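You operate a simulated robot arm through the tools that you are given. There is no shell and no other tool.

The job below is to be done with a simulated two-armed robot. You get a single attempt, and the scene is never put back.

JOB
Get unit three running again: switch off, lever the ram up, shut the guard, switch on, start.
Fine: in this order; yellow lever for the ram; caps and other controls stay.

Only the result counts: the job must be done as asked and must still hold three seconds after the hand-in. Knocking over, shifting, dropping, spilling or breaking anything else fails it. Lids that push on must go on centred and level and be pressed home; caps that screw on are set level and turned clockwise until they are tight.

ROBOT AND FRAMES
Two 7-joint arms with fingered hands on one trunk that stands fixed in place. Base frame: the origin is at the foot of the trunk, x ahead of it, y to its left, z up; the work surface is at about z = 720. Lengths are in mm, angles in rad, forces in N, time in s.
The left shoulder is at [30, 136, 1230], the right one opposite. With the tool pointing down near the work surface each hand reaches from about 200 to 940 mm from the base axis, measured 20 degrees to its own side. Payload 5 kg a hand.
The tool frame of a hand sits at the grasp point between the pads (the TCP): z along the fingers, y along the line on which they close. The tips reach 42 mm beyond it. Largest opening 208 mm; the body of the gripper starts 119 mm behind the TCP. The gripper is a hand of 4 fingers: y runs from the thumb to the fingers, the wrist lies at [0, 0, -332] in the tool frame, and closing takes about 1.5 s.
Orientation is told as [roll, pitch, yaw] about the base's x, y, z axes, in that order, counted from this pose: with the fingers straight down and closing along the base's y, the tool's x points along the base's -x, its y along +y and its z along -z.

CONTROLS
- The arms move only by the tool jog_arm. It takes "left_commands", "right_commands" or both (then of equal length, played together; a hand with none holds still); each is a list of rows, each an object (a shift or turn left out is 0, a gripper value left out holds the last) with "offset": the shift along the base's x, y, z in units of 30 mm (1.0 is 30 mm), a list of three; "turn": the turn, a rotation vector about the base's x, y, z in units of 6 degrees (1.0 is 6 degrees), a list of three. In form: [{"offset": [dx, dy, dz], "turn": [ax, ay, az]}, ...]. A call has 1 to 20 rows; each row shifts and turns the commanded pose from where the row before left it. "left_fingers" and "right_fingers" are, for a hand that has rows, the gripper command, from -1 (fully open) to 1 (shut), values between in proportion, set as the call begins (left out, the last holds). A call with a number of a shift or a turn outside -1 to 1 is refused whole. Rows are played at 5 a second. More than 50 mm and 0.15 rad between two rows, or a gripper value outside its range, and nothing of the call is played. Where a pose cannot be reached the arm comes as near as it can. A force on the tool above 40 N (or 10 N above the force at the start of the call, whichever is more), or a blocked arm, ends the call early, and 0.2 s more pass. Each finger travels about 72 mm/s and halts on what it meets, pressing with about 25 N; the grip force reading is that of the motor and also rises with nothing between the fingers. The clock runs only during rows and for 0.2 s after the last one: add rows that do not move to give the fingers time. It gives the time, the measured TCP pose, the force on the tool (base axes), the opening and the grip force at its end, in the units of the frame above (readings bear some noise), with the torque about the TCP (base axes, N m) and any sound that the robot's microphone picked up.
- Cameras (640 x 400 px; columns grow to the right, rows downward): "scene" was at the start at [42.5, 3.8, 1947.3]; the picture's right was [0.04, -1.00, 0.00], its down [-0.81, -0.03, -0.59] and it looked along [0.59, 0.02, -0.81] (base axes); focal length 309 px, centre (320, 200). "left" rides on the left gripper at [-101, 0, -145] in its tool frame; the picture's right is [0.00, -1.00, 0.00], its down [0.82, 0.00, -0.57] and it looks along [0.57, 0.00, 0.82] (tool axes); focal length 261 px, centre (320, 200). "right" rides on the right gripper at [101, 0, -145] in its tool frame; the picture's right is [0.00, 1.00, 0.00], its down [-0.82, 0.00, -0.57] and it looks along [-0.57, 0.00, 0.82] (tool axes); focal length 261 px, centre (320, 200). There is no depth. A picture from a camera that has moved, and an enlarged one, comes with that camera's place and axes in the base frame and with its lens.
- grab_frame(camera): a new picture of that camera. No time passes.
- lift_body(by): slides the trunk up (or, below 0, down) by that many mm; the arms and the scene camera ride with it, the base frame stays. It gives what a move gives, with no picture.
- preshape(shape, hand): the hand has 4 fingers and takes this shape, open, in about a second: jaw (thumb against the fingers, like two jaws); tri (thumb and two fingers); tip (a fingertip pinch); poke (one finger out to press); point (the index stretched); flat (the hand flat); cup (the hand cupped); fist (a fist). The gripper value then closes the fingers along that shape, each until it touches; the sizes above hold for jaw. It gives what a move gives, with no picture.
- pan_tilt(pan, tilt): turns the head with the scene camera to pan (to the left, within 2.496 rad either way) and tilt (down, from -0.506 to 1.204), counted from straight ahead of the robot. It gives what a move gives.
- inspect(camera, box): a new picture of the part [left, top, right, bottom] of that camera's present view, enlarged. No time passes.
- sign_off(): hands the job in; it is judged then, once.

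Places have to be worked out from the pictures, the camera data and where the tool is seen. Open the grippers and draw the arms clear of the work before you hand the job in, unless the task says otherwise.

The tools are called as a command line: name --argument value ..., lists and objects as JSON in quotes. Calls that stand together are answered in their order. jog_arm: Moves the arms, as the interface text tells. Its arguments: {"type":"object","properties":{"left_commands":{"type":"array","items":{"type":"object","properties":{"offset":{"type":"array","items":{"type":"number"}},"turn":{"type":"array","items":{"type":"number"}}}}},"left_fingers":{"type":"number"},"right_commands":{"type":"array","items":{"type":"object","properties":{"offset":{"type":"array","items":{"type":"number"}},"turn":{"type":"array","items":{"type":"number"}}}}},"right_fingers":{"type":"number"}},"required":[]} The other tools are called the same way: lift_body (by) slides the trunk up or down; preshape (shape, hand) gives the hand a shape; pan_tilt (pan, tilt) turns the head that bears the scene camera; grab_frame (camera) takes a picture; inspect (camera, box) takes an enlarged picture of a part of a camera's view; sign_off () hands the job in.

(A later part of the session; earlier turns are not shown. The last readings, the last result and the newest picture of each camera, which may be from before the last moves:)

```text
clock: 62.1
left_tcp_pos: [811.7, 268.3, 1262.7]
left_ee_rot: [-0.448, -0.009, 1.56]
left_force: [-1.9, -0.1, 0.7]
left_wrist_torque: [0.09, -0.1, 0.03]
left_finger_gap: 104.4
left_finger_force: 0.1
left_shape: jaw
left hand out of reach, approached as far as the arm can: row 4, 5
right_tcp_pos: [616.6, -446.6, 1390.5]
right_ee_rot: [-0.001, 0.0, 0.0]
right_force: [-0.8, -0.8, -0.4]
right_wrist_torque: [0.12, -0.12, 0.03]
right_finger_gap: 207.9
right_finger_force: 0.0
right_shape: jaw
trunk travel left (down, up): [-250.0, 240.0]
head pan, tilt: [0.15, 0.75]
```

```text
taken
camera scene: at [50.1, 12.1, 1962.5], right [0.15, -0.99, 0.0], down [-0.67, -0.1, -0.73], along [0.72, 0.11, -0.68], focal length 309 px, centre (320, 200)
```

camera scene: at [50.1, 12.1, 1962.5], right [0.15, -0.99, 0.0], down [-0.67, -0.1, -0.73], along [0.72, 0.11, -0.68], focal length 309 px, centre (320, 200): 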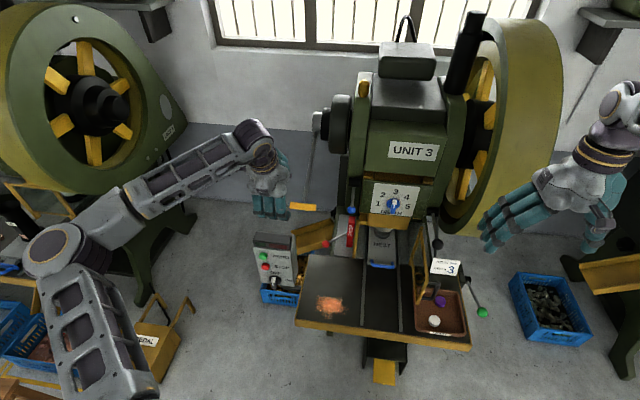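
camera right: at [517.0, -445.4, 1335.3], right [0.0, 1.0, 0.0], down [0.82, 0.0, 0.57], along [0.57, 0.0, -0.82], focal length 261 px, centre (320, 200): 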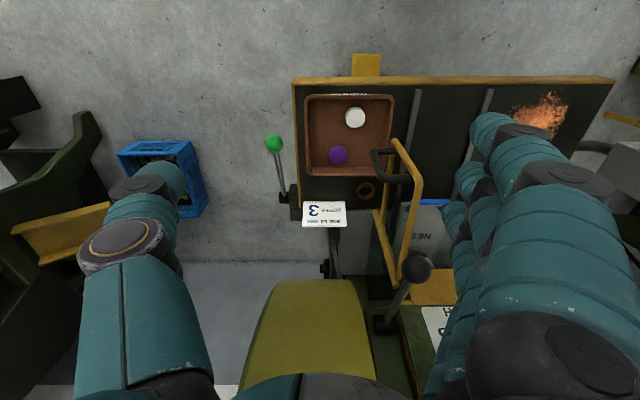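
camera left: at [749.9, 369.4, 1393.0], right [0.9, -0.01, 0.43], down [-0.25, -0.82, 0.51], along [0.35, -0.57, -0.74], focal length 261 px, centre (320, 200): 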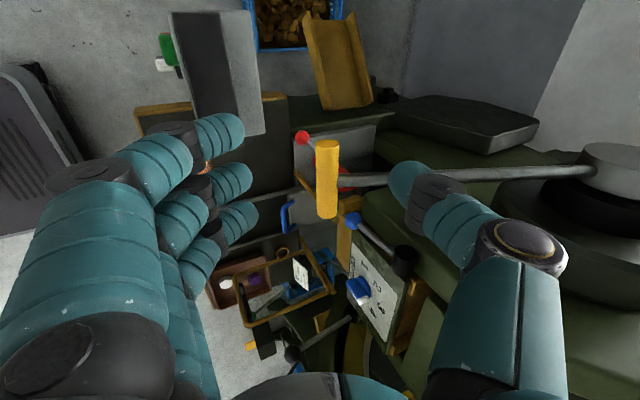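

The arm ran short in y (268 instead of 232), and the elbow is high with the shoulder low. Raising the trunk another 200 mm should ease this, so I'll do that and then bring the hand back down with the arm.

lift_body --by 200

jog_arm --left_commands '[{"offset": [0, -0.2, -0.9]}, {"offset": [0, -0.2, -0.9]}, {"offset": [0, -0.2, -0.9]}, {"offset": [0, -0.2, -0.9]}, {"offset": [0, -0.2, -0.9]}, {"offset": [0.1, -0.2, -0.9]}, {"offset": [0.2, 0, -0.9]}, {}]'

grab_frame --camera "scene"

grab_frame --camera "left"

```text
clock: 64.2
left_tcp_pos: [812.0, 269.6, 1460.3]
left_ee_rot: [-0.445, -0.009, 1.563]
left_force: [1.0, 0.7, -0.3]
left_wrist_torque: [-0.02, 0.01, -0.02]
left_finger_gap: 104.1
left_finger_force: 0.1
left_shape: jaw
right_tcp_pos: [616.4, -446.3, 1589.8]
right_ee_rot: [-0.001, -0.001, 0.0]
right_force: [0.4, -0.2, -0.3]
right_wrist_torque: [0.0, -0.01, -0.01]
right_finger_gap: 208.0
right_finger_force: 0.2
right_shape: jaw
trunk travel left (down, up): [-450.0, 40.0]
head pan, tilt: [0.15, 0.75]
```

```text
clock: 66.0
left_tcp_pos: [820.7, 233.2, 1271.5]
left_ee_rot: [-0.446, -0.009, 1.56]
left_force: [0.2, 0.0, 0.2]
left_wrist_torque: [0.01, -0.04, 0.0]
left_finger_gap: 104.0
left_finger_force: 0.1
left_shape: jaw
right_tcp_pos: [618.0, -445.9, 1591.8]
right_ee_rot: [0.001, 0.0, 0.0]
right_force: [-0.8, 0.5, 0.5]
right_wrist_torque: [0.03, -0.04, -0.04]
right_finger_gap: 207.8
right_finger_force: 0.1
right_shape: jaw
trunk travel left (down, up): [-450.0, 40.0]
head pan, tilt: [0.15, 0.75]
```

```text
taken
camera scene: at [50.6, 13.1, 2162.5], right [0.15, -0.99, 0.0], down [-0.67, -0.1, -0.73], along [0.72, 0.11, -0.68], focal length 309 px, centre (320, 200)
```

scene: 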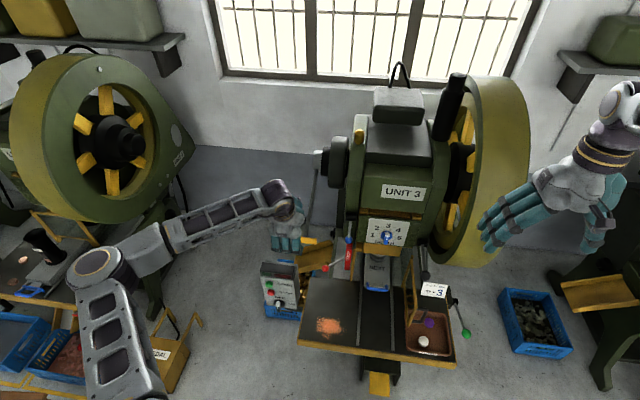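

```text
taken
camera left: at [758.2, 334.0, 1403.0], right [0.9, -0.01, 0.43], down [-0.25, -0.82, 0.51], along [0.35, -0.57, -0.74], focal length 261 px, centre (320, 200)
```

left: 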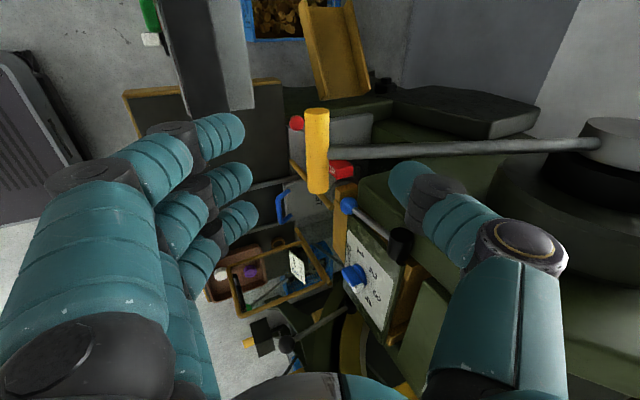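

I've reached the pre-approach point and the bar is centred between thumb and fingers. I'll descend about 165 mm along the hand axis so the bar sits inside the jaw.

jog_arm --left_commands '[{"offset": [0.4, 0, -0.84]}, {"offset": [0.4, 0, -0.84]}, {"offset": [0.4, 0, -0.84]}, {"offset": [0.4, 0, -0.84]}, {"offset": [0.4, 0, -0.84]}, {"offset": [0.4, 0, -0.84]}, {}]'

grab_frame --camera "left"

inspect --camera "scene" --box '[220, 140, 420, 300]'

```text
clock: 67.7
left_tcp_pos: [860.4, 273.8, 1137.0]
left_ee_rot: [-0.448, -0.007, 1.56]
left_force: [0.0, 0.1, -0.6]
left_wrist_torque: [0.0, -0.02, -0.02]
left_finger_gap: 103.9
left_finger_force: 0.0
left_shape: jaw
left hand out of reach, approached as far as the arm can: row 2, 3, 4, 5, 6
right_tcp_pos: [617.1, -445.0, 1590.1]
right_ee_rot: [0.001, 0.001, -0.002]
right_force: [0.0, -0.5, -0.3]
right_wrist_torque: [0.02, 0.01, 0.02]
right_finger_gap: 207.9
right_finger_force: 0.0
right_shape: jaw
trunk travel left (down, up): [-450.0, 40.0]
head pan, tilt: [0.15, 0.75]
```

```text
taken
camera left: at [797.9, 373.9, 1267.7], right [0.9, -0.01, 0.43], down [-0.25, -0.82, 0.51], along [0.35, -0.57, -0.74], focal length 261 px, centre (320, 200)
```

left: 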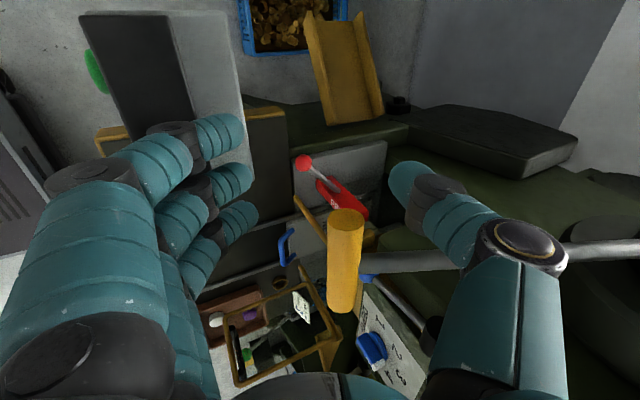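

```text
2.50 times, centred on (320, 220) of scene
camera zoom: at [51.4, 13.1, 2162.4], right [0.15, -0.99, 0.0], down [-0.67, -0.1, -0.73], along [0.72, 0.11, -0.68], focal length 772 px, centre (320, 150)
```

zoom: 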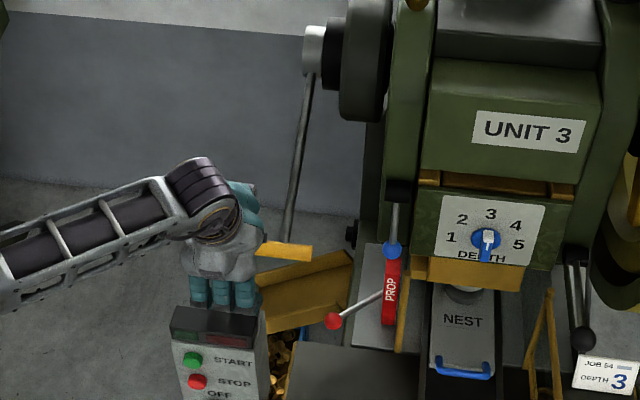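

As the hand goes down, a wrist-rotation limit pushes it sideways to y=274, so this spin angle doesn't work. Instead I'll straddle the lever's rod with the hand unspun (closing along y) and press with the palm. I'll back out upward and unwind the spin.

jog_arm --left_commands '[{"offset": [-0.4, 0, 0.84]}, {"offset": [-0.4, 0, 0.84]}, {"offset": [-0.4, 0, 0.84]}, {"offset": [-0.4, 0, 0.84]}, {"offset": [-0.4, 0, 0.84]}, {"offset": [-0.4, 0, 0.84]}, {"offset": [0, 0, 1]}, {}]'

jog_arm --left_commands '[{"turn": [0.42, 0, -0.9]}, {"turn": [0.42, 0, -0.9]}, {"turn": [0.42, 0, -0.9]}, {"turn": [0.42, 0, -0.9]}, {"turn": [0.42, 0, -0.9]}, {"turn": [0.42, 0, -0.9]}, {"turn": [0.42, 0, -0.9]}, {"turn": [0.42, 0, -0.9]}, {"turn": [0.42, 0, -0.9]}, {"turn": [0.42, 0, -0.9]}, {"turn": [0.42, 0, -0.9]}, {"turn": [0.42, 0, -0.9]}, {"turn": [0.42, 0, -0.9]}, {"turn": [0.42, 0, -0.9]}, {"turn": [0.42, 0, -0.9]}, {}]'

grab_frame --camera "scene"

```text
clock: 69.5
left_tcp_pos: [788.7, 274.9, 1318.6]
left_ee_rot: [-0.444, -0.007, 1.562]
left_force: [-0.7, -0.3, 0.5]
left_wrist_torque: [0.03, 0.01, 0.0]
left_finger_gap: 104.1
left_finger_force: 0.0
left_shape: jaw
right_tcp_pos: [619.0, -444.4, 1589.6]
right_ee_rot: [0.001, 0.001, 0.0]
right_force: [0.8, -0.3, 0.2]
right_wrist_torque: [-0.04, 0.03, -0.04]
right_finger_gap: 207.8
right_finger_force: 0.0
right_shape: jaw
trunk travel left (down, up): [-450.0, 40.0]
head pan, tilt: [0.15, 0.75]
```

```text
clock: 72.8
left_tcp_pos: [787.7, 273.3, 1318.4]
left_ee_rot: [-0.008, -0.44, -0.004]
left_force: [-0.5, 1.2, 0.0]
left_wrist_torque: [-0.01, 0.01, 0.03]
left_finger_gap: 104.1
left_finger_force: 0.2
left_shape: jaw
right_tcp_pos: [617.8, -447.0, 1590.3]
right_ee_rot: [0.0, 0.001, 0.0]
right_force: [0.1, -0.4, 0.7]
right_wrist_torque: [-0.02, 0.0, 0.01]
right_finger_gap: 207.9
right_finger_force: 0.0
right_shape: jaw
trunk travel left (down, up): [-450.0, 40.0]
head pan, tilt: [0.15, 0.75]
```

```text
taken
camera scene: at [51.6, 13.5, 2162.4], right [0.15, -0.99, 0.0], down [-0.67, -0.1, -0.73], along [0.72, 0.11, -0.68], focal length 309 px, centre (320, 200)
```

scene: 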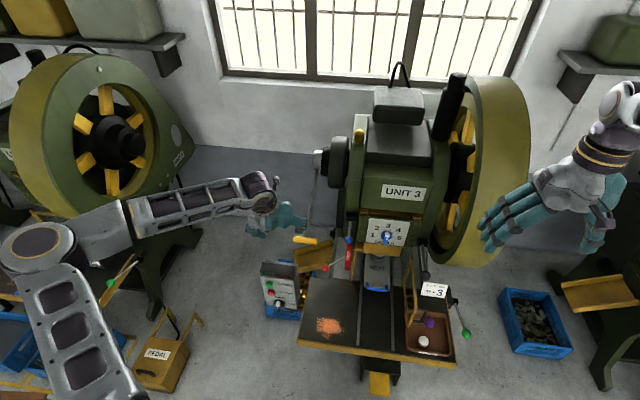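

The spin is unwound. Next I'll move over the rod, about 75 mm behind the bar, with thumb and fingers to either side of it.

jog_arm --left_commands '[{"offset": [0.77, -0.46, -0.37]}, {"offset": [0.77, -0.46, -0.37]}, {"offset": [0.77, -0.46, -0.37]}, {"offset": [0.77, -0.46, -0.37]}, {"offset": [0.77, -0.46, -0.37]}, {}]'

grab_frame --camera "left"

inspect --camera "scene" --box '[220, 120, 420, 280]'

```text
clock: 74.2
left_tcp_pos: [832.0, 244.6, 1297.5]
left_ee_rot: [-0.009, -0.441, -0.001]
left_force: [-0.4, -0.5, 0.7]
left_wrist_torque: [0.02, -0.02, -0.01]
left_finger_gap: 103.8
left_finger_force: 0.0
left_shape: jaw
left hand out of reach, approached as far as the arm can: row 3, 4, 5
right_tcp_pos: [616.8, -445.0, 1591.7]
right_ee_rot: [0.0, -0.001, 0.0]
right_force: [-0.9, -0.1, -0.9]
right_wrist_torque: [0.01, -0.09, 0.0]
right_finger_gap: 208.0
right_finger_force: 0.1
right_shape: jaw
trunk travel left (down, up): [-450.0, 40.0]
head pan, tilt: [0.15, 0.75]
```

```text
taken
camera left: at [862.3, 246.9, 1470.0], right [0.0, -1.0, 0.01], down [-0.99, 0.0, 0.17], along [-0.17, -0.01, -0.99], focal length 261 px, centre (320, 200)
```

left: 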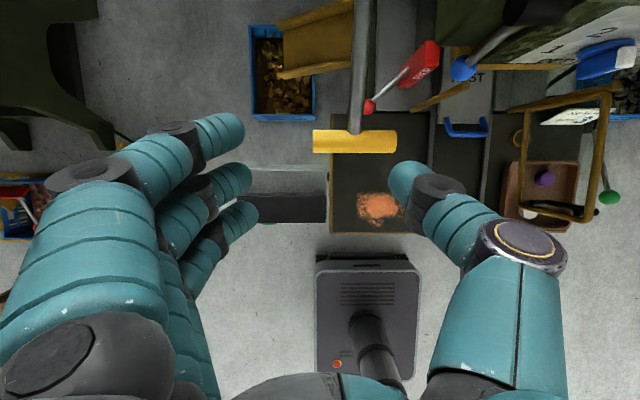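

```text
2.50 times, centred on (320, 200) of scene
camera zoom: at [50.6, 13.3, 2162.5], right [0.15, -0.99, 0.0], down [-0.67, -0.1, -0.73], along [0.72, 0.11, -0.68], focal length 772 px, centre (320, 200)
```

zoom: 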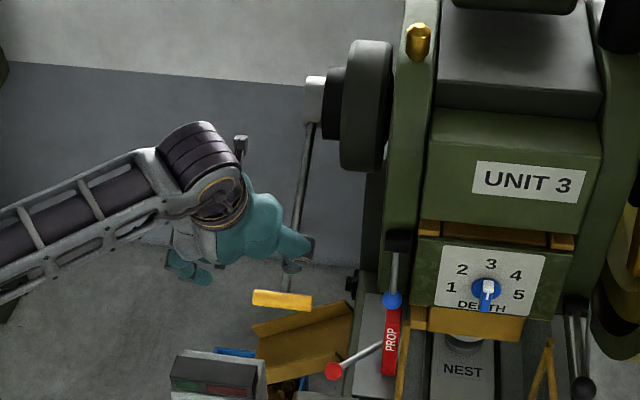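

The left arm keeps hitting a wrist-bend limit near the lever because its forearm comes in from the left. The right arm, reaching forward and to the left, lines up much better and would pass to the right of the control box. I'll park the left arm back and out first.

jog_arm --left_commands '[{"offset": [-0.5, 0.5, 0.5]}, {"offset": [-1, 0.8, 0.5]}, {"offset": [-1, 0.8, 0.5]}, {"offset": [-1, 0.8, 0.5]}, {"offset": [-1, 0.8, 0.5]}, {"offset": [-1, 0.8, 0.5]}, {"offset": [-1, 0.8, 0]}, {"offset": [-1, 0.8, 0]}, {"offset": [-0.5, 0.5, 0]}, {}]'

lift_body --by -200

preshape --shape "tip" --hand "right"

pan_tilt --pan 0.0 --tilt 0.7

grab_frame --camera "scene"

```text
clock: 76.5
left_tcp_pos: [594.2, 442.8, 1387.0]
left_ee_rot: [-0.008, -0.439, -0.003]
left_force: [0.3, -0.5, -0.4]
left_wrist_torque: [0.0, 0.0, 0.03]
left_finger_gap: 104.0
left_finger_force: 0.2
left_shape: jaw
right_tcp_pos: [618.5, -444.1, 1589.6]
right_ee_rot: [0.0, -0.001, 0.0]
right_force: [0.7, 0.4, 0.0]
right_wrist_torque: [-0.03, 0.02, -0.03]
right_finger_gap: 208.0
right_finger_force: 0.0
right_shape: jaw
trunk travel left (down, up): [-450.0, 40.0]
head pan, tilt: [0.15, 0.75]
```

```text
clock: 78.6
left_tcp_pos: [593.9, 444.3, 1186.6]
left_ee_rot: [-0.01, -0.442, -0.003]
left_force: [-0.2, -0.2, 0.1]
left_wrist_torque: [-0.03, 0.02, -0.01]
left_finger_gap: 104.1
left_finger_force: 0.0
left_shape: jaw
right_tcp_pos: [617.1, -445.0, 1389.3]
right_ee_rot: [0.0, 0.0, 0.0]
right_force: [-0.4, -0.8, 0.7]
right_wrist_torque: [-0.02, -0.03, 0.01]
right_finger_gap: 207.7
right_finger_force: 0.0
right_shape: jaw
trunk travel left (down, up): [-250.0, 240.0]
head pan, tilt: [0.15, 0.75]
```

```text
clock: 79.5
left_tcp_pos: [595.4, 443.3, 1187.0]
left_ee_rot: [-0.006, -0.44, -0.003]
left_force: [-0.1, -0.3, -0.7]
left_wrist_torque: [-0.02, -0.02, -0.02]
left_finger_gap: 103.8
left_finger_force: 0.1
left_shape: jaw
right_tcp_pos: [617.4, -445.3, 1390.8]
right_ee_rot: [0.001, 0.0, 0.0]
right_force: [0.0, -0.5, -0.8]
right_wrist_torque: [-0.01, 0.01, -0.01]
right_finger_gap: 207.5
right_finger_force: 0.1
right_shape: tip
trunk travel left (down, up): [-250.0, 240.0]
head pan, tilt: [0.15, 0.75]
```

```text
clock: 80.2
left_tcp_pos: [594.9, 443.3, 1187.1]
left_ee_rot: [-0.01, -0.44, -0.001]
left_force: [0.1, -0.3, -0.1]
left_wrist_torque: [-0.05, -0.01, -0.01]
left_finger_gap: 103.7
left_finger_force: 0.1
left_shape: jaw
right_tcp_pos: [618.4, -445.6, 1389.4]
right_ee_rot: [0.001, -0.002, 0.001]
right_force: [0.3, 0.4, 0.2]
right_wrist_torque: [0.01, -0.02, -0.05]
right_finger_gap: 207.9
right_finger_force: 0.1
right_shape: tip
trunk travel left (down, up): [-250.0, 240.0]
head pan, tilt: [0.0, 0.7]
```

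```text
taken
camera scene: at [54.4, 1.3, 1966.6], right [0.0, -1.0, 0.0], down [-0.64, 0.0, -0.76], along [0.76, 0.0, -0.64], focal length 309 px, centre (320, 200)
```

scene: 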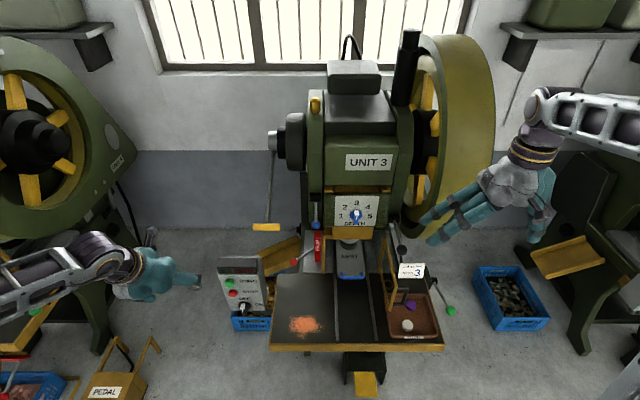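

The left arm is parked. Now I'll pitch the right hand forward in free air with the pinch opened to about 52 mm.

jog_arm --right_commands '[{"offset": [0.3, 0.2, 0], "turn": [0, -1, 0]}, {"offset": [0.3, 0.2, 0], "turn": [0, -1, 0]}, {"offset": [0.3, 0.2, 0], "turn": [0, -1, 0]}, {"offset": [0.3, 0.2, 0], "turn": [0, -1, 0]}, {"offset": [0.3, 0.2, 0], "turn": [0, -1, 0]}, {"offset": [0.3, 0.2, 0], "turn": [0, -1, 0]}, {"offset": [0.3, 0.2, 0], "turn": [0, -1, 0]}, {"offset": [0.3, 0.2, 0], "turn": [0, -1, 0]}, {"offset": [0.3, 0.2, 0], "turn": [0, -1, 0]}, {"offset": [0.3, 0.2, 0], "turn": [0, -1, 0]}, {"offset": [0.3, 0.2, 0], "turn": [0, -1, 0]}, {"offset": [0.3, 0.2, 0], "turn": [0, -1, 0]}, {"offset": [0.3, 0.2, 0], "turn": [0, -1, 0]}, {"offset": [0.3, 0.2, 0], "turn": [0, -1, 0]}, {"offset": [0.3, 0.2, 0], "turn": [0, -1, 0]}, {}]' --right_fingers 0.5

grab_frame --camera "scene"

```text
clock: 83.6
left_tcp_pos: [592.5, 443.8, 1186.8]
left_ee_rot: [-0.011, -0.443, -0.003]
left_force: [-1.1, -1.4, -0.2]
left_wrist_torque: [0.01, -0.05, 0.04]
left_finger_gap: 103.7
left_finger_force: 0.2
left_shape: jaw
right_tcp_pos: [751.6, -355.9, 1391.4]
right_ee_rot: [2.899, -1.57, -2.899]
right_force: [-0.2, -0.2, -0.1]
right_wrist_torque: [-0.02, 0.04, 0.03]
right_finger_gap: 51.8
right_finger_force: 0.1
right_shape: tip
trunk travel left (down, up): [-250.0, 240.0]
head pan, tilt: [0.0, 0.7]
```

```text
taken
camera scene: at [52.3, 0.7, 1966.8], right [0.0, -1.0, 0.0], down [-0.64, 0.0, -0.77], along [0.77, 0.0, -0.64], focal length 309 px, centre (320, 200)
```

scene: 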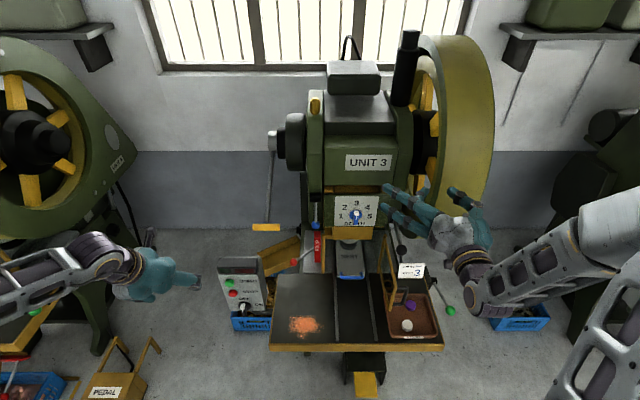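

The hand now points forward. I'll carry it left in front of the machine, high up, while yawing 25° to the left toward the lever.

jog_arm --right_commands '[{"offset": [0.1, 0.97, -0.1], "turn": [0, 0, 0.26]}, {"offset": [0.1, 0.97, -0.1], "turn": [0, 0, 0.26]}, {"offset": [0.1, 0.97, -0.1], "turn": [0, 0, 0.26]}, {"offset": [0.1, 0.97, -0.1], "turn": [0, 0, 0.26]}, {"offset": [0.1, 0.97, -0.1], "turn": [0, 0, 0.26]}, {"offset": [0.1, 0.97, -0.1], "turn": [0, 0, 0.26]}, {"offset": [0.1, 0.97, -0.1], "turn": [0, 0, 0.26]}, {"offset": [0.1, 0.97, -0.1], "turn": [0, 0, 0.26]}, {"offset": [0.1, 0.97, -0.1], "turn": [0, 0, 0.26]}, {"offset": [0.1, 0.97, -0.1], "turn": [0, 0, 0.26]}, {"offset": [0.1, 0.97, -0.1], "turn": [0, 0, 0.26]}, {"offset": [0.1, 0.97, -0.1], "turn": [0, 0, 0.26]}, {"offset": [0.1, 0.97, -0.1], "turn": [0, 0, 0.26]}, {"offset": [0.1, 0.97, -0.1], "turn": [0, 0, 0.26]}, {"offset": [0.1, 0.97, -0.1], "turn": [0, 0, 0.26]}, {"offset": [0.1, 0.97, -0.1], "turn": [0, 0, 0.26]}, {}]'

grab_frame --camera "scene"

grab_frame --camera "right"

```text
clock: 87.2
left_tcp_pos: [595.1, 443.6, 1186.8]
left_ee_rot: [-0.009, -0.441, -0.002]
left_force: [-0.4, -0.7, 0.0]
left_wrist_torque: [0.06, -0.03, 0.03]
left_finger_gap: 103.8
left_finger_force: 0.2
left_shape: jaw
right_tcp_pos: [801.0, 109.3, 1341.5]
right_ee_rot: [1.443, -1.572, -1.007]
right_force: [0.1, -0.4, 0.2]
right_wrist_torque: [-0.01, -0.01, 0.08]
right_finger_gap: 52.2
right_finger_force: 0.1
right_shape: tip
trunk travel left (down, up): [-250.0, 240.0]
head pan, tilt: [0.0, 0.7]
```

```text
taken
camera scene: at [54.1, 0.2, 1966.7], right [0.0, -1.0, 0.0], down [-0.64, 0.0, -0.76], along [0.76, 0.0, -0.64], focal length 309 px, centre (320, 200)
```

scene: 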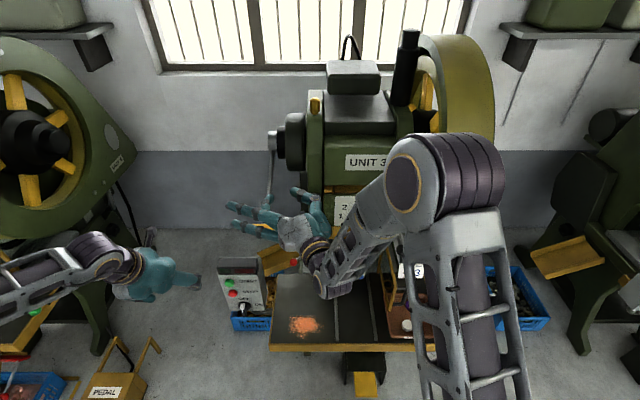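

```text
taken
camera right: at [668.8, 48.1, 1241.0], right [-0.42, 0.91, 0.01], down [-0.52, -0.25, 0.82], along [0.75, 0.34, 0.57], focal length 261 px, centre (320, 200)
```

right: 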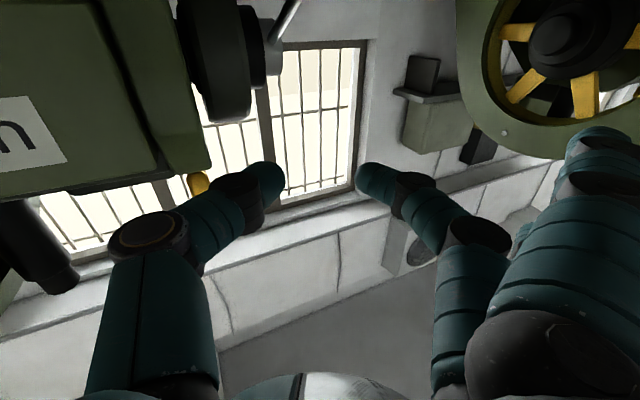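

The right arm reached this pose without hitting a limit. I'll bring the hand down to bar height just in front of the lever, still above the bar level.

jog_arm --right_commands '[{"offset": [0, 0.38, -0.97]}, {"offset": [0, 0.38, -0.97]}, {"offset": [0, 0.38, -0.97]}, {"offset": [0, 0.38, -0.97]}, {"offset": [0, 0.38, -0.97]}, {}]'

inspect --camera "scene" --box '[200, 100, 400, 300]'

grab_frame --camera "left"

```text
clock: 88.6
left_tcp_pos: [594.4, 443.6, 1186.4]
left_ee_rot: [-0.009, -0.441, -0.003]
left_force: [-0.8, -0.7, 0.1]
left_wrist_torque: [0.08, -0.04, 0.03]
left_finger_gap: 103.6
left_finger_force: 0.2
left_shape: jaw
right_tcp_pos: [801.0, 165.6, 1197.2]
right_ee_rot: [-3.073, -1.572, -2.776]
right_force: [-1.1, -0.1, 0.1]
right_wrist_torque: [-0.03, 0.02, -0.02]
right_finger_gap: 51.9
right_finger_force: 0.0
right_shape: tip
trunk travel left (down, up): [-250.0, 240.0]
head pan, tilt: [0.0, 0.7]
```

```text
2.00 times, centred on (300, 200) of scene
camera zoom: at [53.7, 0.5, 1966.8], right [0.0, -1.0, 0.0], down [-0.64, 0.0, -0.77], along [0.77, 0.0, -0.64], focal length 617 px, centre (360, 200)
```

zoom: 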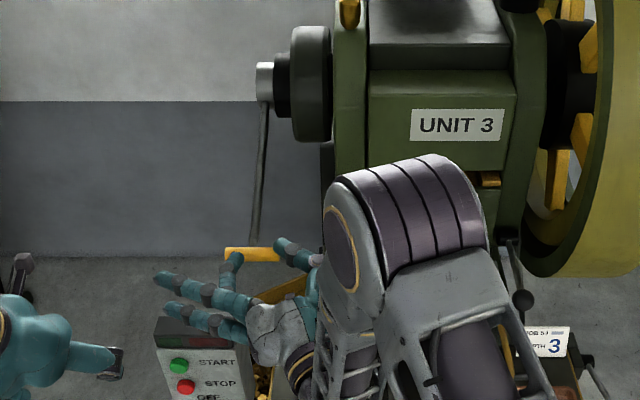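

```text
taken
camera left: at [623.6, 445.2, 1360.8], right [0.0, -1.0, 0.01], down [-0.99, 0.0, 0.17], along [-0.17, -0.01, -0.99], focal length 261 px, centre (320, 200)
```

left: 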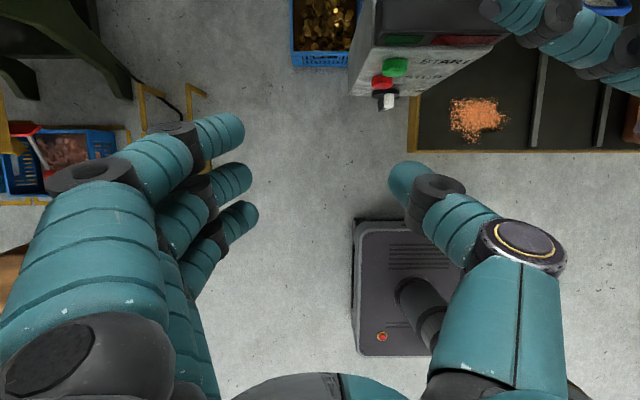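

The fork lines up with my prediction: the fingertips sit in front of and just above the bar. I'll slide forward over it along the hand axis.

jog_arm --right_commands '[{"offset": [0.74, 0.37, 0]}, {"offset": [0.74, 0.37, 0]}, {"offset": [0.75, 0.37, 0]}, {}]'

inspect --camera "scene" --box '[220, 180, 340, 280]'

```text
clock: 89.6
left_tcp_pos: [594.5, 444.6, 1188.6]
left_ee_rot: [-0.009, -0.441, 0.001]
left_force: [0.1, -0.8, 0.1]
left_wrist_torque: [0.0, 0.02, -0.04]
left_finger_gap: 104.0
left_finger_force: 0.0
left_shape: jaw
right_tcp_pos: [868.0, 201.5, 1197.6]
right_ee_rot: [2.754, -1.571, -2.32]
right_force: [-0.2, -0.7, -0.1]
right_wrist_torque: [-0.01, 0.07, -0.02]
right_finger_gap: 52.1
right_finger_force: 0.1
right_shape: tip
trunk travel left (down, up): [-250.0, 240.0]
head pan, tilt: [0.0, 0.7]
```

```text
4.00 times, centred on (280, 230) of scene
camera zoom: at [53.6, 0.8, 1966.7], right [0.0, -1.0, 0.0], down [-0.64, 0.0, -0.77], along [0.77, 0.0, -0.64], focal length 1235 px, centre (480, 80)
```

zoom: 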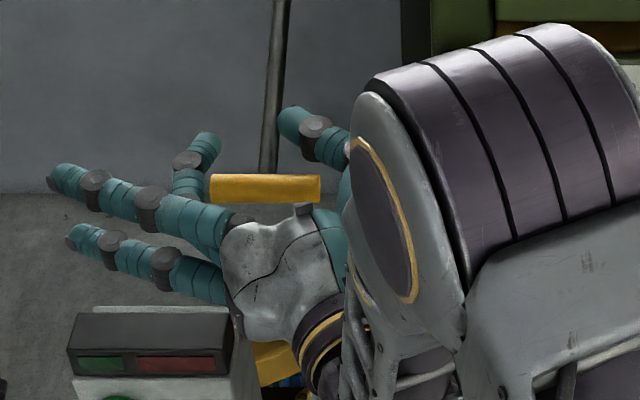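

Thumb and middle finger straddle the rod just behind the bar. I'll lower onto the bar and begin the stroke along the lever's arc.

jog_arm --right_commands '[{"offset": [0, 0, -0.35]}, {"offset": [0, 0, -0.35]}, {"offset": [0.03, 0, -0.25]}, {"offset": [0.21, 0, -0.5]}, {"offset": [0.25, 0, -0.54]}, {"offset": [0.27, 0, -0.53]}, {"offset": [0.3, 0, -0.51]}, {"offset": [0.32, 0, -0.5]}, {"offset": [0.34, 0, -0.49]}, {}]'

inspect --camera "scene" --box '[200, 100, 400, 300]'

```text
clock: 91.8
left_tcp_pos: [592.9, 443.0, 1187.9]
left_ee_rot: [-0.009, -0.442, -0.001]
left_force: [-0.3, -0.4, 0.1]
left_wrist_torque: [-0.01, -0.01, -0.02]
left_finger_gap: 103.8
left_finger_force: 0.0
left_shape: jaw
right_tcp_pos: [918.5, 200.3, 1076.5]
right_ee_rot: [-2.928, -1.57, -2.917]
right_force: [-3.9, -2.4, 10.2]
right_wrist_torque: [-0.54, -0.1, -0.2]
right_finger_gap: 52.0
right_finger_force: 0.1
right_shape: tip
trunk travel left (down, up): [-250.0, 240.0]
head pan, tilt: [0.0, 0.7]
```

```text
2.00 times, centred on (300, 200) of scene
camera zoom: at [52.3, 1.0, 1966.8], right [0.0, -1.0, 0.0], down [-0.64, 0.0, -0.77], along [0.77, 0.0, -0.64], focal length 617 px, centre (360, 200)
```

zoom: 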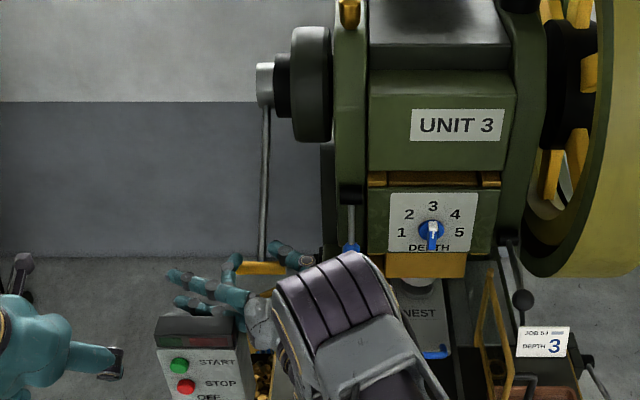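

It's moving smoothly at about 11 N with no reach warnings. I'll continue the stroke further down.

jog_arm --right_commands '[{"offset": [0.36, 0, -0.47]}, {"offset": [0.38, 0, -0.46]}, {"offset": [0.4, 0, -0.44]}, {"offset": [0.42, 0, -0.42]}, {"offset": [0.43, 0, -0.4]}, {"offset": [0.45, 0, -0.38]}, {}]'

inspect --camera "scene" --box '[200, 100, 400, 300]'

```text
clock: 92.3
left_tcp_pos: [594.2, 443.6, 1187.8]
left_ee_rot: [-0.008, -0.441, -0.001]
left_force: [1.5, 0.7, -1.1]
left_wrist_torque: [-0.06, 0.06, -0.08]
left_finger_gap: 104.0
left_finger_force: 0.0
left_shape: jaw
right_tcp_pos: [932.6, 202.5, 1071.1]
right_ee_rot: [2.933, -1.553, -2.495]
right_force: [-10.0, -6.8, 21.4]
right_wrist_torque: [0.32, 1.71, 0.88]
right_finger_gap: 53.0
right_finger_force: 0.1
right_shape: tip
trunk travel left (down, up): [-250.0, 240.0]
head pan, tilt: [0.0, 0.7]
stopped in row 2 (right hand): the force on the tool passed its limit at 52 N (the readings are from after the stop); the commanded pose is now the measured one
```

```text
2.00 times, centred on (300, 200) of scene
camera zoom: at [53.3, 0.7, 1966.7], right [0.0, -1.0, 0.0], down [-0.64, 0.0, -0.77], along [0.77, 0.0, -0.64], focal length 617 px, centre (360, 200)
```

zoom: 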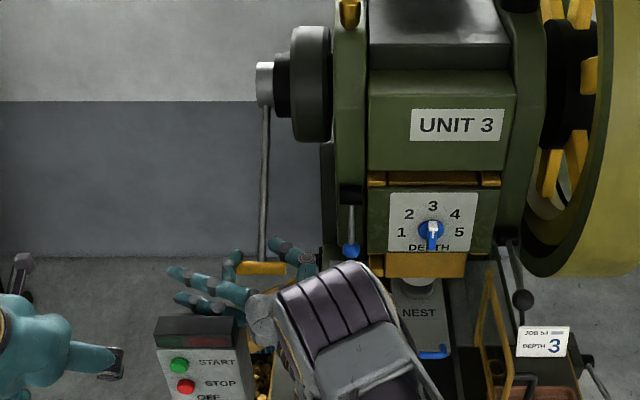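

The force rose to 52 N at about 37° below horizontal, which looks like the lever's lower stop (the left arm stopped at the same place). So a full stroke is about 16°, repeated on a ratchet. I'll check the flywheel and ram closely.

inspect --camera "scene" --box '[330, 60, 500, 260]'

jog_arm --right_commands '[{"offset": [-0.34, 0, 0.49]}, {"offset": [-0.34, 0, 0.49]}, {"offset": [-0.32, 0, 0.5]}, {"offset": [-0.3, 0, 0.51]}, {"offset": [-0.27, 0, 0.53]}, {"offset": [-0.25, 0, 0.54]}, {"offset": [-0.21, 0, 0.53]}, {}]'

inspect --camera "scene" --box '[330, 60, 500, 260]'

inspect --camera "scene" --box '[200, 100, 400, 300]'

```text
2.00 times, centred on (415, 160) of scene
camera zoom: at [53.3, 0.7, 1966.7], right [0.0, -1.0, 0.0], down [-0.64, 0.0, -0.77], along [0.77, 0.0, -0.64], focal length 617 px, centre (130, 280)
```

zoom: 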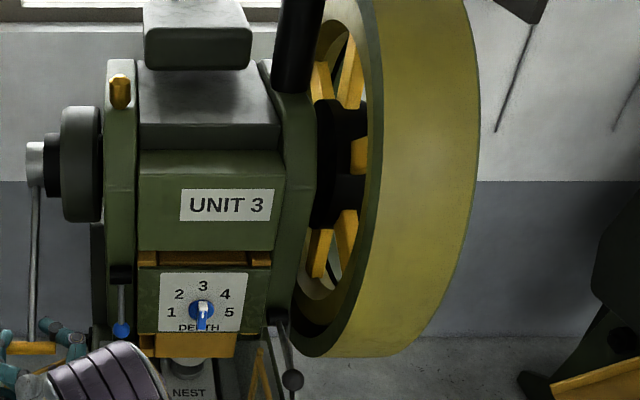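

```text
clock: 94.1
left_tcp_pos: [594.8, 443.8, 1185.8]
left_ee_rot: [-0.008, -0.441, 0.0]
left_force: [-0.3, -0.2, -0.2]
left_wrist_torque: [-0.01, 0.03, 0.0]
left_finger_gap: 103.8
left_finger_force: 0.1
left_shape: jaw
right_tcp_pos: [871.0, 203.0, 1173.6]
right_ee_rot: [2.746, -1.56, -2.307]
right_force: [0.2, 0.7, -0.2]
right_wrist_torque: [0.01, -0.01, 0.05]
right_finger_gap: 52.1
right_finger_force: 0.0
right_shape: tip
trunk travel left (down, up): [-250.0, 240.0]
head pan, tilt: [0.0, 0.7]
```

```text
2.00 times, centred on (415, 160) of scene
camera zoom: at [55.0, 1.4, 1966.5], right [0.0, -1.0, 0.0], down [-0.64, 0.0, -0.76], along [0.76, 0.0, -0.64], focal length 617 px, centre (130, 280)
```

zoom: 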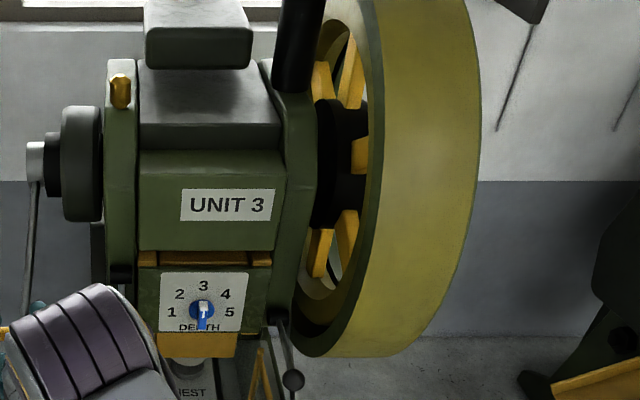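

```text
2.00 times, centred on (300, 200) of scene
camera zoom: at [55.0, 1.4, 1966.5], right [0.0, -1.0, 0.0], down [-0.64, 0.0, -0.76], along [0.76, 0.0, -0.64], focal length 617 px, centre (360, 200)
```

zoom: 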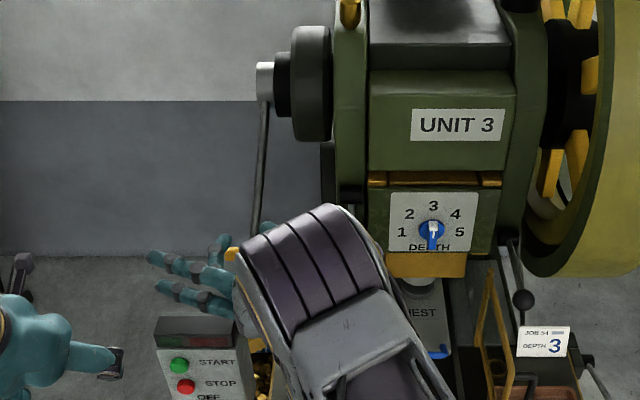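

The flywheel keeps its position on the lever's return, so each stroke counts. I'll pump now: one full down-stroke stopping just short of the hard stop, then back up, in each call.

jog_arm --right_commands '[{"offset": [0, 0, -0.2]}, {"offset": [0.1, 0, -0.5]}, {"offset": [0.25, 0, -0.54]}, {"offset": [0.27, 0, -0.53]}, {"offset": [0.3, 0, -0.51]}, {"offset": [0.32, 0, -0.5]}, {"offset": [0.34, 0, -0.47]}, {"offset": [0.2, 0, -0.14]}, {}, {"offset": [-0.2, 0, 0.14]}, {"offset": [-0.34, 0, 0.47]}, {"offset": [-0.32, 0, 0.5]}, {"offset": [-0.3, 0, 0.51]}, {"offset": [-0.27, 0, 0.53]}, {"offset": [-0.25, 0, 0.54]}, {"offset": [-0.1, 0, 0.5]}, {"offset": [0, 0, 0.2]}, {}]'

inspect --camera "scene" --box '[330, 60, 500, 260]'

```text
clock: 97.9
left_tcp_pos: [595.4, 443.9, 1186.3]
left_ee_rot: [-0.007, -0.442, -0.002]
left_force: [-0.4, 0.6, 0.8]
left_wrist_torque: [-0.02, -0.01, 0.0]
left_finger_gap: 104.2
left_finger_force: 0.1
left_shape: jaw
right_tcp_pos: [871.8, 201.1, 1175.1]
right_ee_rot: [2.824, -1.56, -2.384]
right_force: [0.4, -0.9, 0.4]
right_wrist_torque: [-0.03, -0.02, 0.02]
right_finger_gap: 52.0
right_finger_force: 0.0
right_shape: tip
trunk travel left (down, up): [-250.0, 240.0]
head pan, tilt: [0.0, 0.7]
```

```text
2.00 times, centred on (415, 160) of scene
camera zoom: at [54.3, 1.4, 1966.6], right [0.0, -1.0, 0.0], down [-0.64, 0.0, -0.76], along [0.76, 0.0, -0.64], focal length 617 px, centre (130, 280)
```

zoom: 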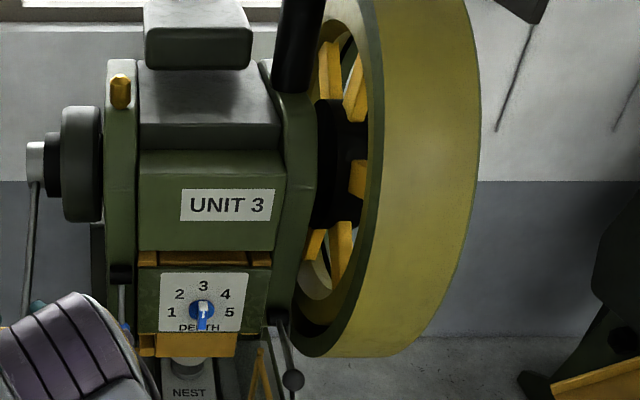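

That stroke turned the flywheel about another 15°. I'll repeat the identical stroke.

jog_arm --right_commands '[{"offset": [0, 0, -0.2]}, {"offset": [0.1, 0, -0.5]}, {"offset": [0.25, 0, -0.54]}, {"offset": [0.27, 0, -0.53]}, {"offset": [0.3, 0, -0.51]}, {"offset": [0.32, 0, -0.5]}, {"offset": [0.34, 0, -0.49]}, {"offset": [0.22, 0, -0.16]}, {}, {"offset": [-0.22, 0, 0.16]}, {"offset": [-0.34, 0, 0.49]}, {"offset": [-0.32, 0, 0.5]}, {"offset": [-0.3, 0, 0.51]}, {"offset": [-0.27, 0, 0.53]}, {"offset": [-0.25, 0, 0.54]}, {"offset": [-0.1, 0, 0.5]}, {"offset": [0, 0, 0.2]}, {}]'

inspect --camera "scene" --box '[330, 150, 450, 260]'

```text
clock: 101.7
left_tcp_pos: [595.6, 443.8, 1185.2]
left_ee_rot: [-0.008, -0.441, -0.003]
left_force: [0.7, -0.4, 0.9]
left_wrist_torque: [-0.01, 0.0, -0.01]
left_finger_gap: 103.8
left_finger_force: 0.2
left_shape: jaw
right_tcp_pos: [872.0, 202.6, 1174.2]
right_ee_rot: [2.793, -1.561, -2.357]
right_force: [-0.8, -1.2, -0.6]
right_wrist_torque: [-0.02, 0.04, 0.0]
right_finger_gap: 52.2
right_finger_force: 0.1
right_shape: tip
trunk travel left (down, up): [-250.0, 240.0]
head pan, tilt: [0.0, 0.7]
```

```text
3.64 times, centred on (390, 205) of scene
camera zoom: at [54.3, 1.3, 1966.6], right [0.0, -1.0, 0.0], down [-0.64, 0.0, -0.76], along [0.76, 0.0, -0.64], focal length 1122 px, centre (66, 182)
```

zoom: 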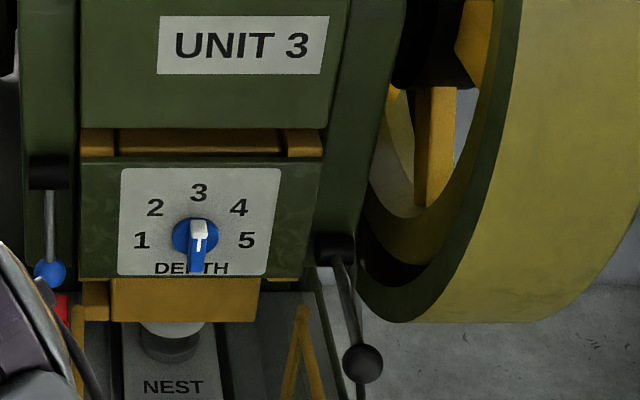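

The lever stroke works, but the ram plate has not visibly risen yet; the crank is probably near bottom dead centre. I'll keep pumping and compare this same zoomed view.

jog_arm --right_commands '[{"offset": [0, 0, -0.2]}, {"offset": [0.1, 0, -0.5]}, {"offset": [0.25, 0, -0.54]}, {"offset": [0.27, 0, -0.53]}, {"offset": [0.3, 0, -0.51]}, {"offset": [0.32, 0, -0.5]}, {"offset": [0.34, 0, -0.49]}, {"offset": [0.22, 0, -0.16]}, {}, {"offset": [-0.22, 0, 0.16]}, {"offset": [-0.34, 0, 0.49]}, {"offset": [-0.32, 0, 0.5]}, {"offset": [-0.3, 0, 0.51]}, {"offset": [-0.27, 0, 0.53]}, {"offset": [-0.25, 0, 0.54]}, {"offset": [-0.1, 0, 0.5]}, {"offset": [0, 0, 0.2]}, {}]'

inspect --camera "scene" --box '[330, 150, 450, 260]'

inspect --camera "scene" --box '[330, 60, 500, 260]'

```text
clock: 105.5
left_tcp_pos: [594.9, 444.1, 1187.2]
left_ee_rot: [-0.009, -0.44, -0.001]
left_force: [-0.7, 0.3, 0.3]
left_wrist_torque: [0.02, 0.03, 0.02]
left_finger_gap: 103.9
left_finger_force: 0.0
left_shape: jaw
right_tcp_pos: [872.3, 202.9, 1174.3]
right_ee_rot: [2.842, -1.56, -2.404]
right_force: [0.3, 0.0, 1.0]
right_wrist_torque: [0.0, 0.0, -0.01]
right_finger_gap: 51.9
right_finger_force: 0.1
right_shape: tip
trunk travel left (down, up): [-250.0, 240.0]
head pan, tilt: [0.0, 0.7]
```

```text
3.64 times, centred on (390, 205) of scene
camera zoom: at [54.3, 1.4, 1966.6], right [0.0, -1.0, 0.0], down [-0.64, 0.0, -0.76], along [0.76, 0.0, -0.64], focal length 1122 px, centre (66, 182)
```

zoom: 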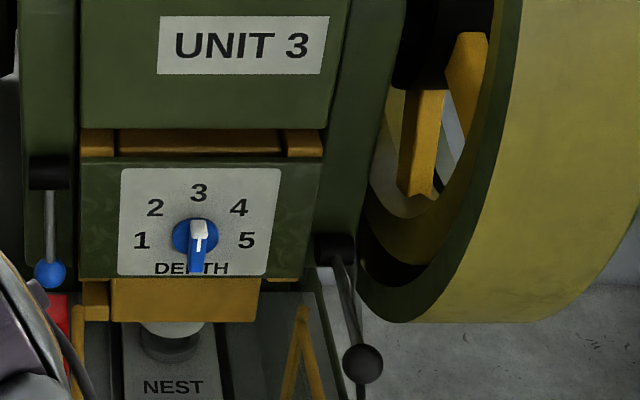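

```text
2.00 times, centred on (415, 160) of scene
camera zoom: at [54.3, 1.4, 1966.6], right [0.0, -1.0, 0.0], down [-0.64, 0.0, -0.76], along [0.76, 0.0, -0.64], focal length 617 px, centre (130, 280)
```

zoom: 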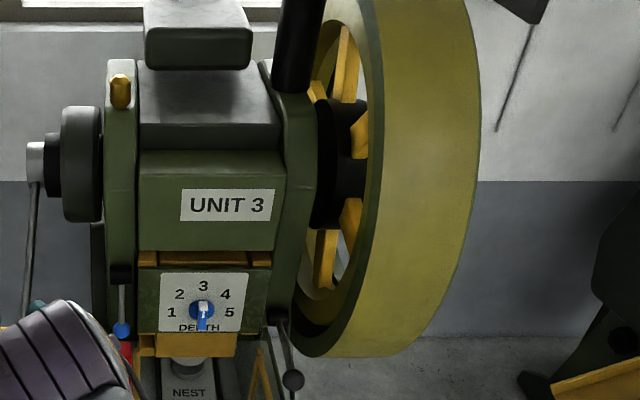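

The flywheel advanced again but the plate is in the same place, which fits the crank passing near bottom dead centre. I'll continue with more strokes and watch the gap above the plate.

jog_arm --right_commands '[{"offset": [0, 0, -0.2]}, {"offset": [0.1, 0, -0.5]}, {"offset": [0.25, 0, -0.54]}, {"offset": [0.27, 0, -0.53]}, {"offset": [0.3, 0, -0.51]}, {"offset": [0.32, 0, -0.5]}, {"offset": [0.34, 0, -0.49]}, {"offset": [0.22, 0, -0.16]}, {}, {"offset": [-0.22, 0, 0.16]}, {"offset": [-0.34, 0, 0.49]}, {"offset": [-0.32, 0, 0.5]}, {"offset": [-0.3, 0, 0.51]}, {"offset": [-0.27, 0, 0.53]}, {"offset": [-0.25, 0, 0.54]}, {"offset": [-0.1, 0, 0.5]}, {"offset": [0, 0, 0.2]}, {}]'

jog_arm --right_commands '[{"offset": [0, 0, -0.2]}, {"offset": [0.1, 0, -0.5]}, {"offset": [0.25, 0, -0.54]}, {"offset": [0.27, 0, -0.53]}, {"offset": [0.3, 0, -0.51]}, {"offset": [0.32, 0, -0.5]}, {"offset": [0.34, 0, -0.49]}, {"offset": [0.22, 0, -0.16]}, {}, {"offset": [-0.22, 0, 0.16]}, {"offset": [-0.34, 0, 0.49]}, {"offset": [-0.32, 0, 0.5]}, {"offset": [-0.3, 0, 0.51]}, {"offset": [-0.27, 0, 0.53]}, {"offset": [-0.25, 0, 0.54]}, {"offset": [-0.1, 0, 0.5]}, {"offset": [0, 0, 0.2]}, {}]'

inspect --camera "scene" --box '[330, 150, 450, 260]'

inspect --camera "scene" --box '[330, 60, 500, 260]'

```text
clock: 109.3
left_tcp_pos: [594.9, 443.7, 1185.4]
left_ee_rot: [-0.009, -0.44, -0.002]
left_force: [0.6, 0.2, 0.2]
left_wrist_torque: [-0.03, -0.01, 0.0]
left_finger_gap: 103.9
left_finger_force: 0.1
left_shape: jaw
right_tcp_pos: [872.3, 202.3, 1174.7]
right_ee_rot: [2.832, -1.561, -2.392]
right_force: [0.6, -0.2, 0.1]
right_wrist_torque: [-0.01, 0.0, 0.04]
right_finger_gap: 52.2
right_finger_force: 0.2
right_shape: tip
trunk travel left (down, up): [-250.0, 240.0]
head pan, tilt: [0.0, 0.7]
```

```text
clock: 113.1
left_tcp_pos: [594.6, 444.8, 1185.6]
left_ee_rot: [-0.009, -0.44, -0.002]
left_force: [0.9, -0.1, 0.2]
left_wrist_torque: [0.0, -0.01, 0.03]
left_finger_gap: 103.8
left_finger_force: 0.0
left_shape: jaw
right_tcp_pos: [873.8, 202.7, 1175.3]
right_ee_rot: [2.836, -1.56, -2.401]
right_force: [-0.5, 0.5, 0.1]
right_wrist_torque: [0.01, 0.01, 0.0]
right_finger_gap: 52.0
right_finger_force: 0.1
right_shape: tip
trunk travel left (down, up): [-250.0, 240.0]
head pan, tilt: [0.0, 0.7]
```

```text
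3.64 times, centred on (390, 205) of scene
camera zoom: at [54.4, 1.4, 1966.6], right [0.0, -1.0, 0.0], down [-0.64, 0.0, -0.76], along [0.76, 0.0, -0.64], focal length 1122 px, centre (66, 182)
```

zoom: 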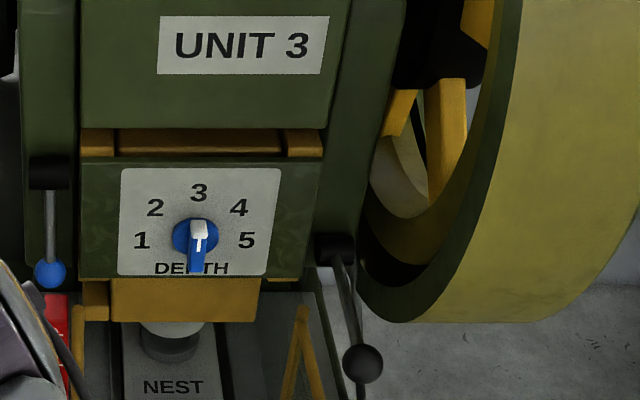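

```text
2.00 times, centred on (415, 160) of scene
camera zoom: at [54.4, 1.4, 1966.6], right [0.0, -1.0, 0.0], down [-0.64, 0.0, -0.76], along [0.76, 0.0, -0.64], focal length 617 px, centre (130, 280)
```

zoom: 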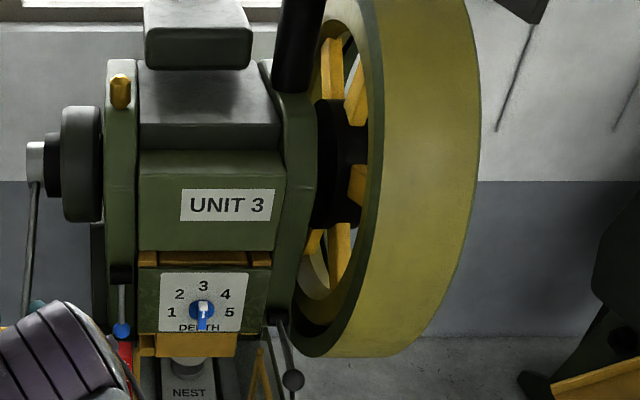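

The flywheel has now turned roughly 110° in total, yet the plate looks unchanged. I'll set the head to its original pose and repeat an early zoom for an exact comparison of the ram.

pan_tilt --pan 0.037 --tilt 0.944

inspect --camera "scene" --box '[300, 120, 420, 210]'

inspect --camera "scene" --box '[250, 0, 470, 150]'

```text
clock: 113.9
left_tcp_pos: [595.0, 443.7, 1186.4]
left_ee_rot: [-0.009, -0.441, -0.001]
left_force: [-0.2, 0.1, -0.5]
left_wrist_torque: [0.0, 0.01, -0.03]
left_finger_gap: 103.8
left_finger_force: 0.0
left_shape: jaw
right_tcp_pos: [872.7, 202.6, 1175.8]
right_ee_rot: [2.869, -1.558, -2.432]
right_force: [-0.6, -0.1, 0.8]
right_wrist_torque: [0.0, -0.03, 0.0]
right_finger_gap: 52.0
right_finger_force: 0.1
right_shape: tip
trunk travel left (down, up): [-250.0, 240.0]
head pan, tilt: [0.037, 0.944]
```

```text
4.44 times, centred on (360, 165) of scene
camera zoom: at [42.5, 4.1, 1947.3], right [0.04, -1.0, 0.0], down [-0.81, -0.03, -0.59], along [0.59, 0.02, -0.81], focal length 1372 px, centre (142, 356)
```

zoom: 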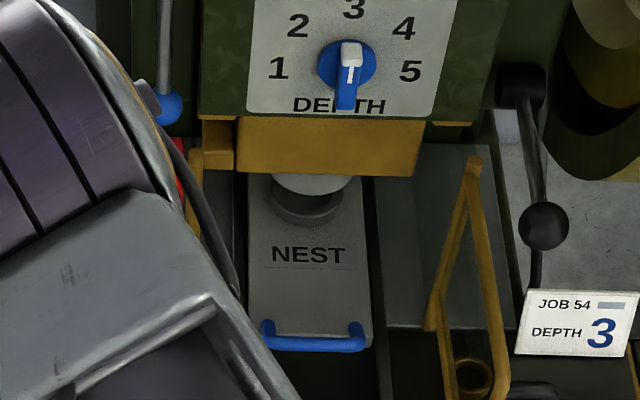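

```text
2.67 times, centred on (360, 75) of scene
camera zoom: at [42.5, 4.1, 1947.3], right [0.04, -1.0, 0.0], down [-0.81, -0.03, -0.59], along [0.59, 0.02, -0.81], focal length 823 px, centre (213, 533)
```

zoom: 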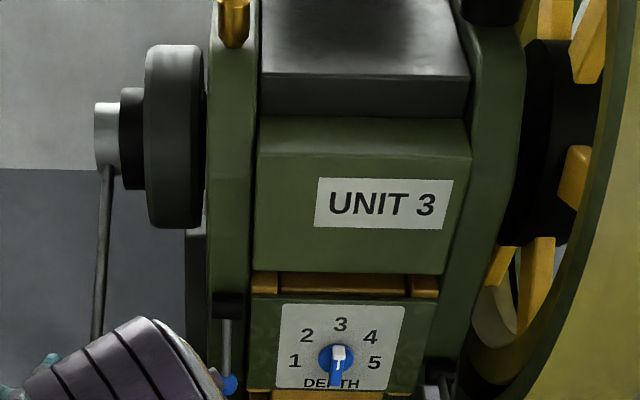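

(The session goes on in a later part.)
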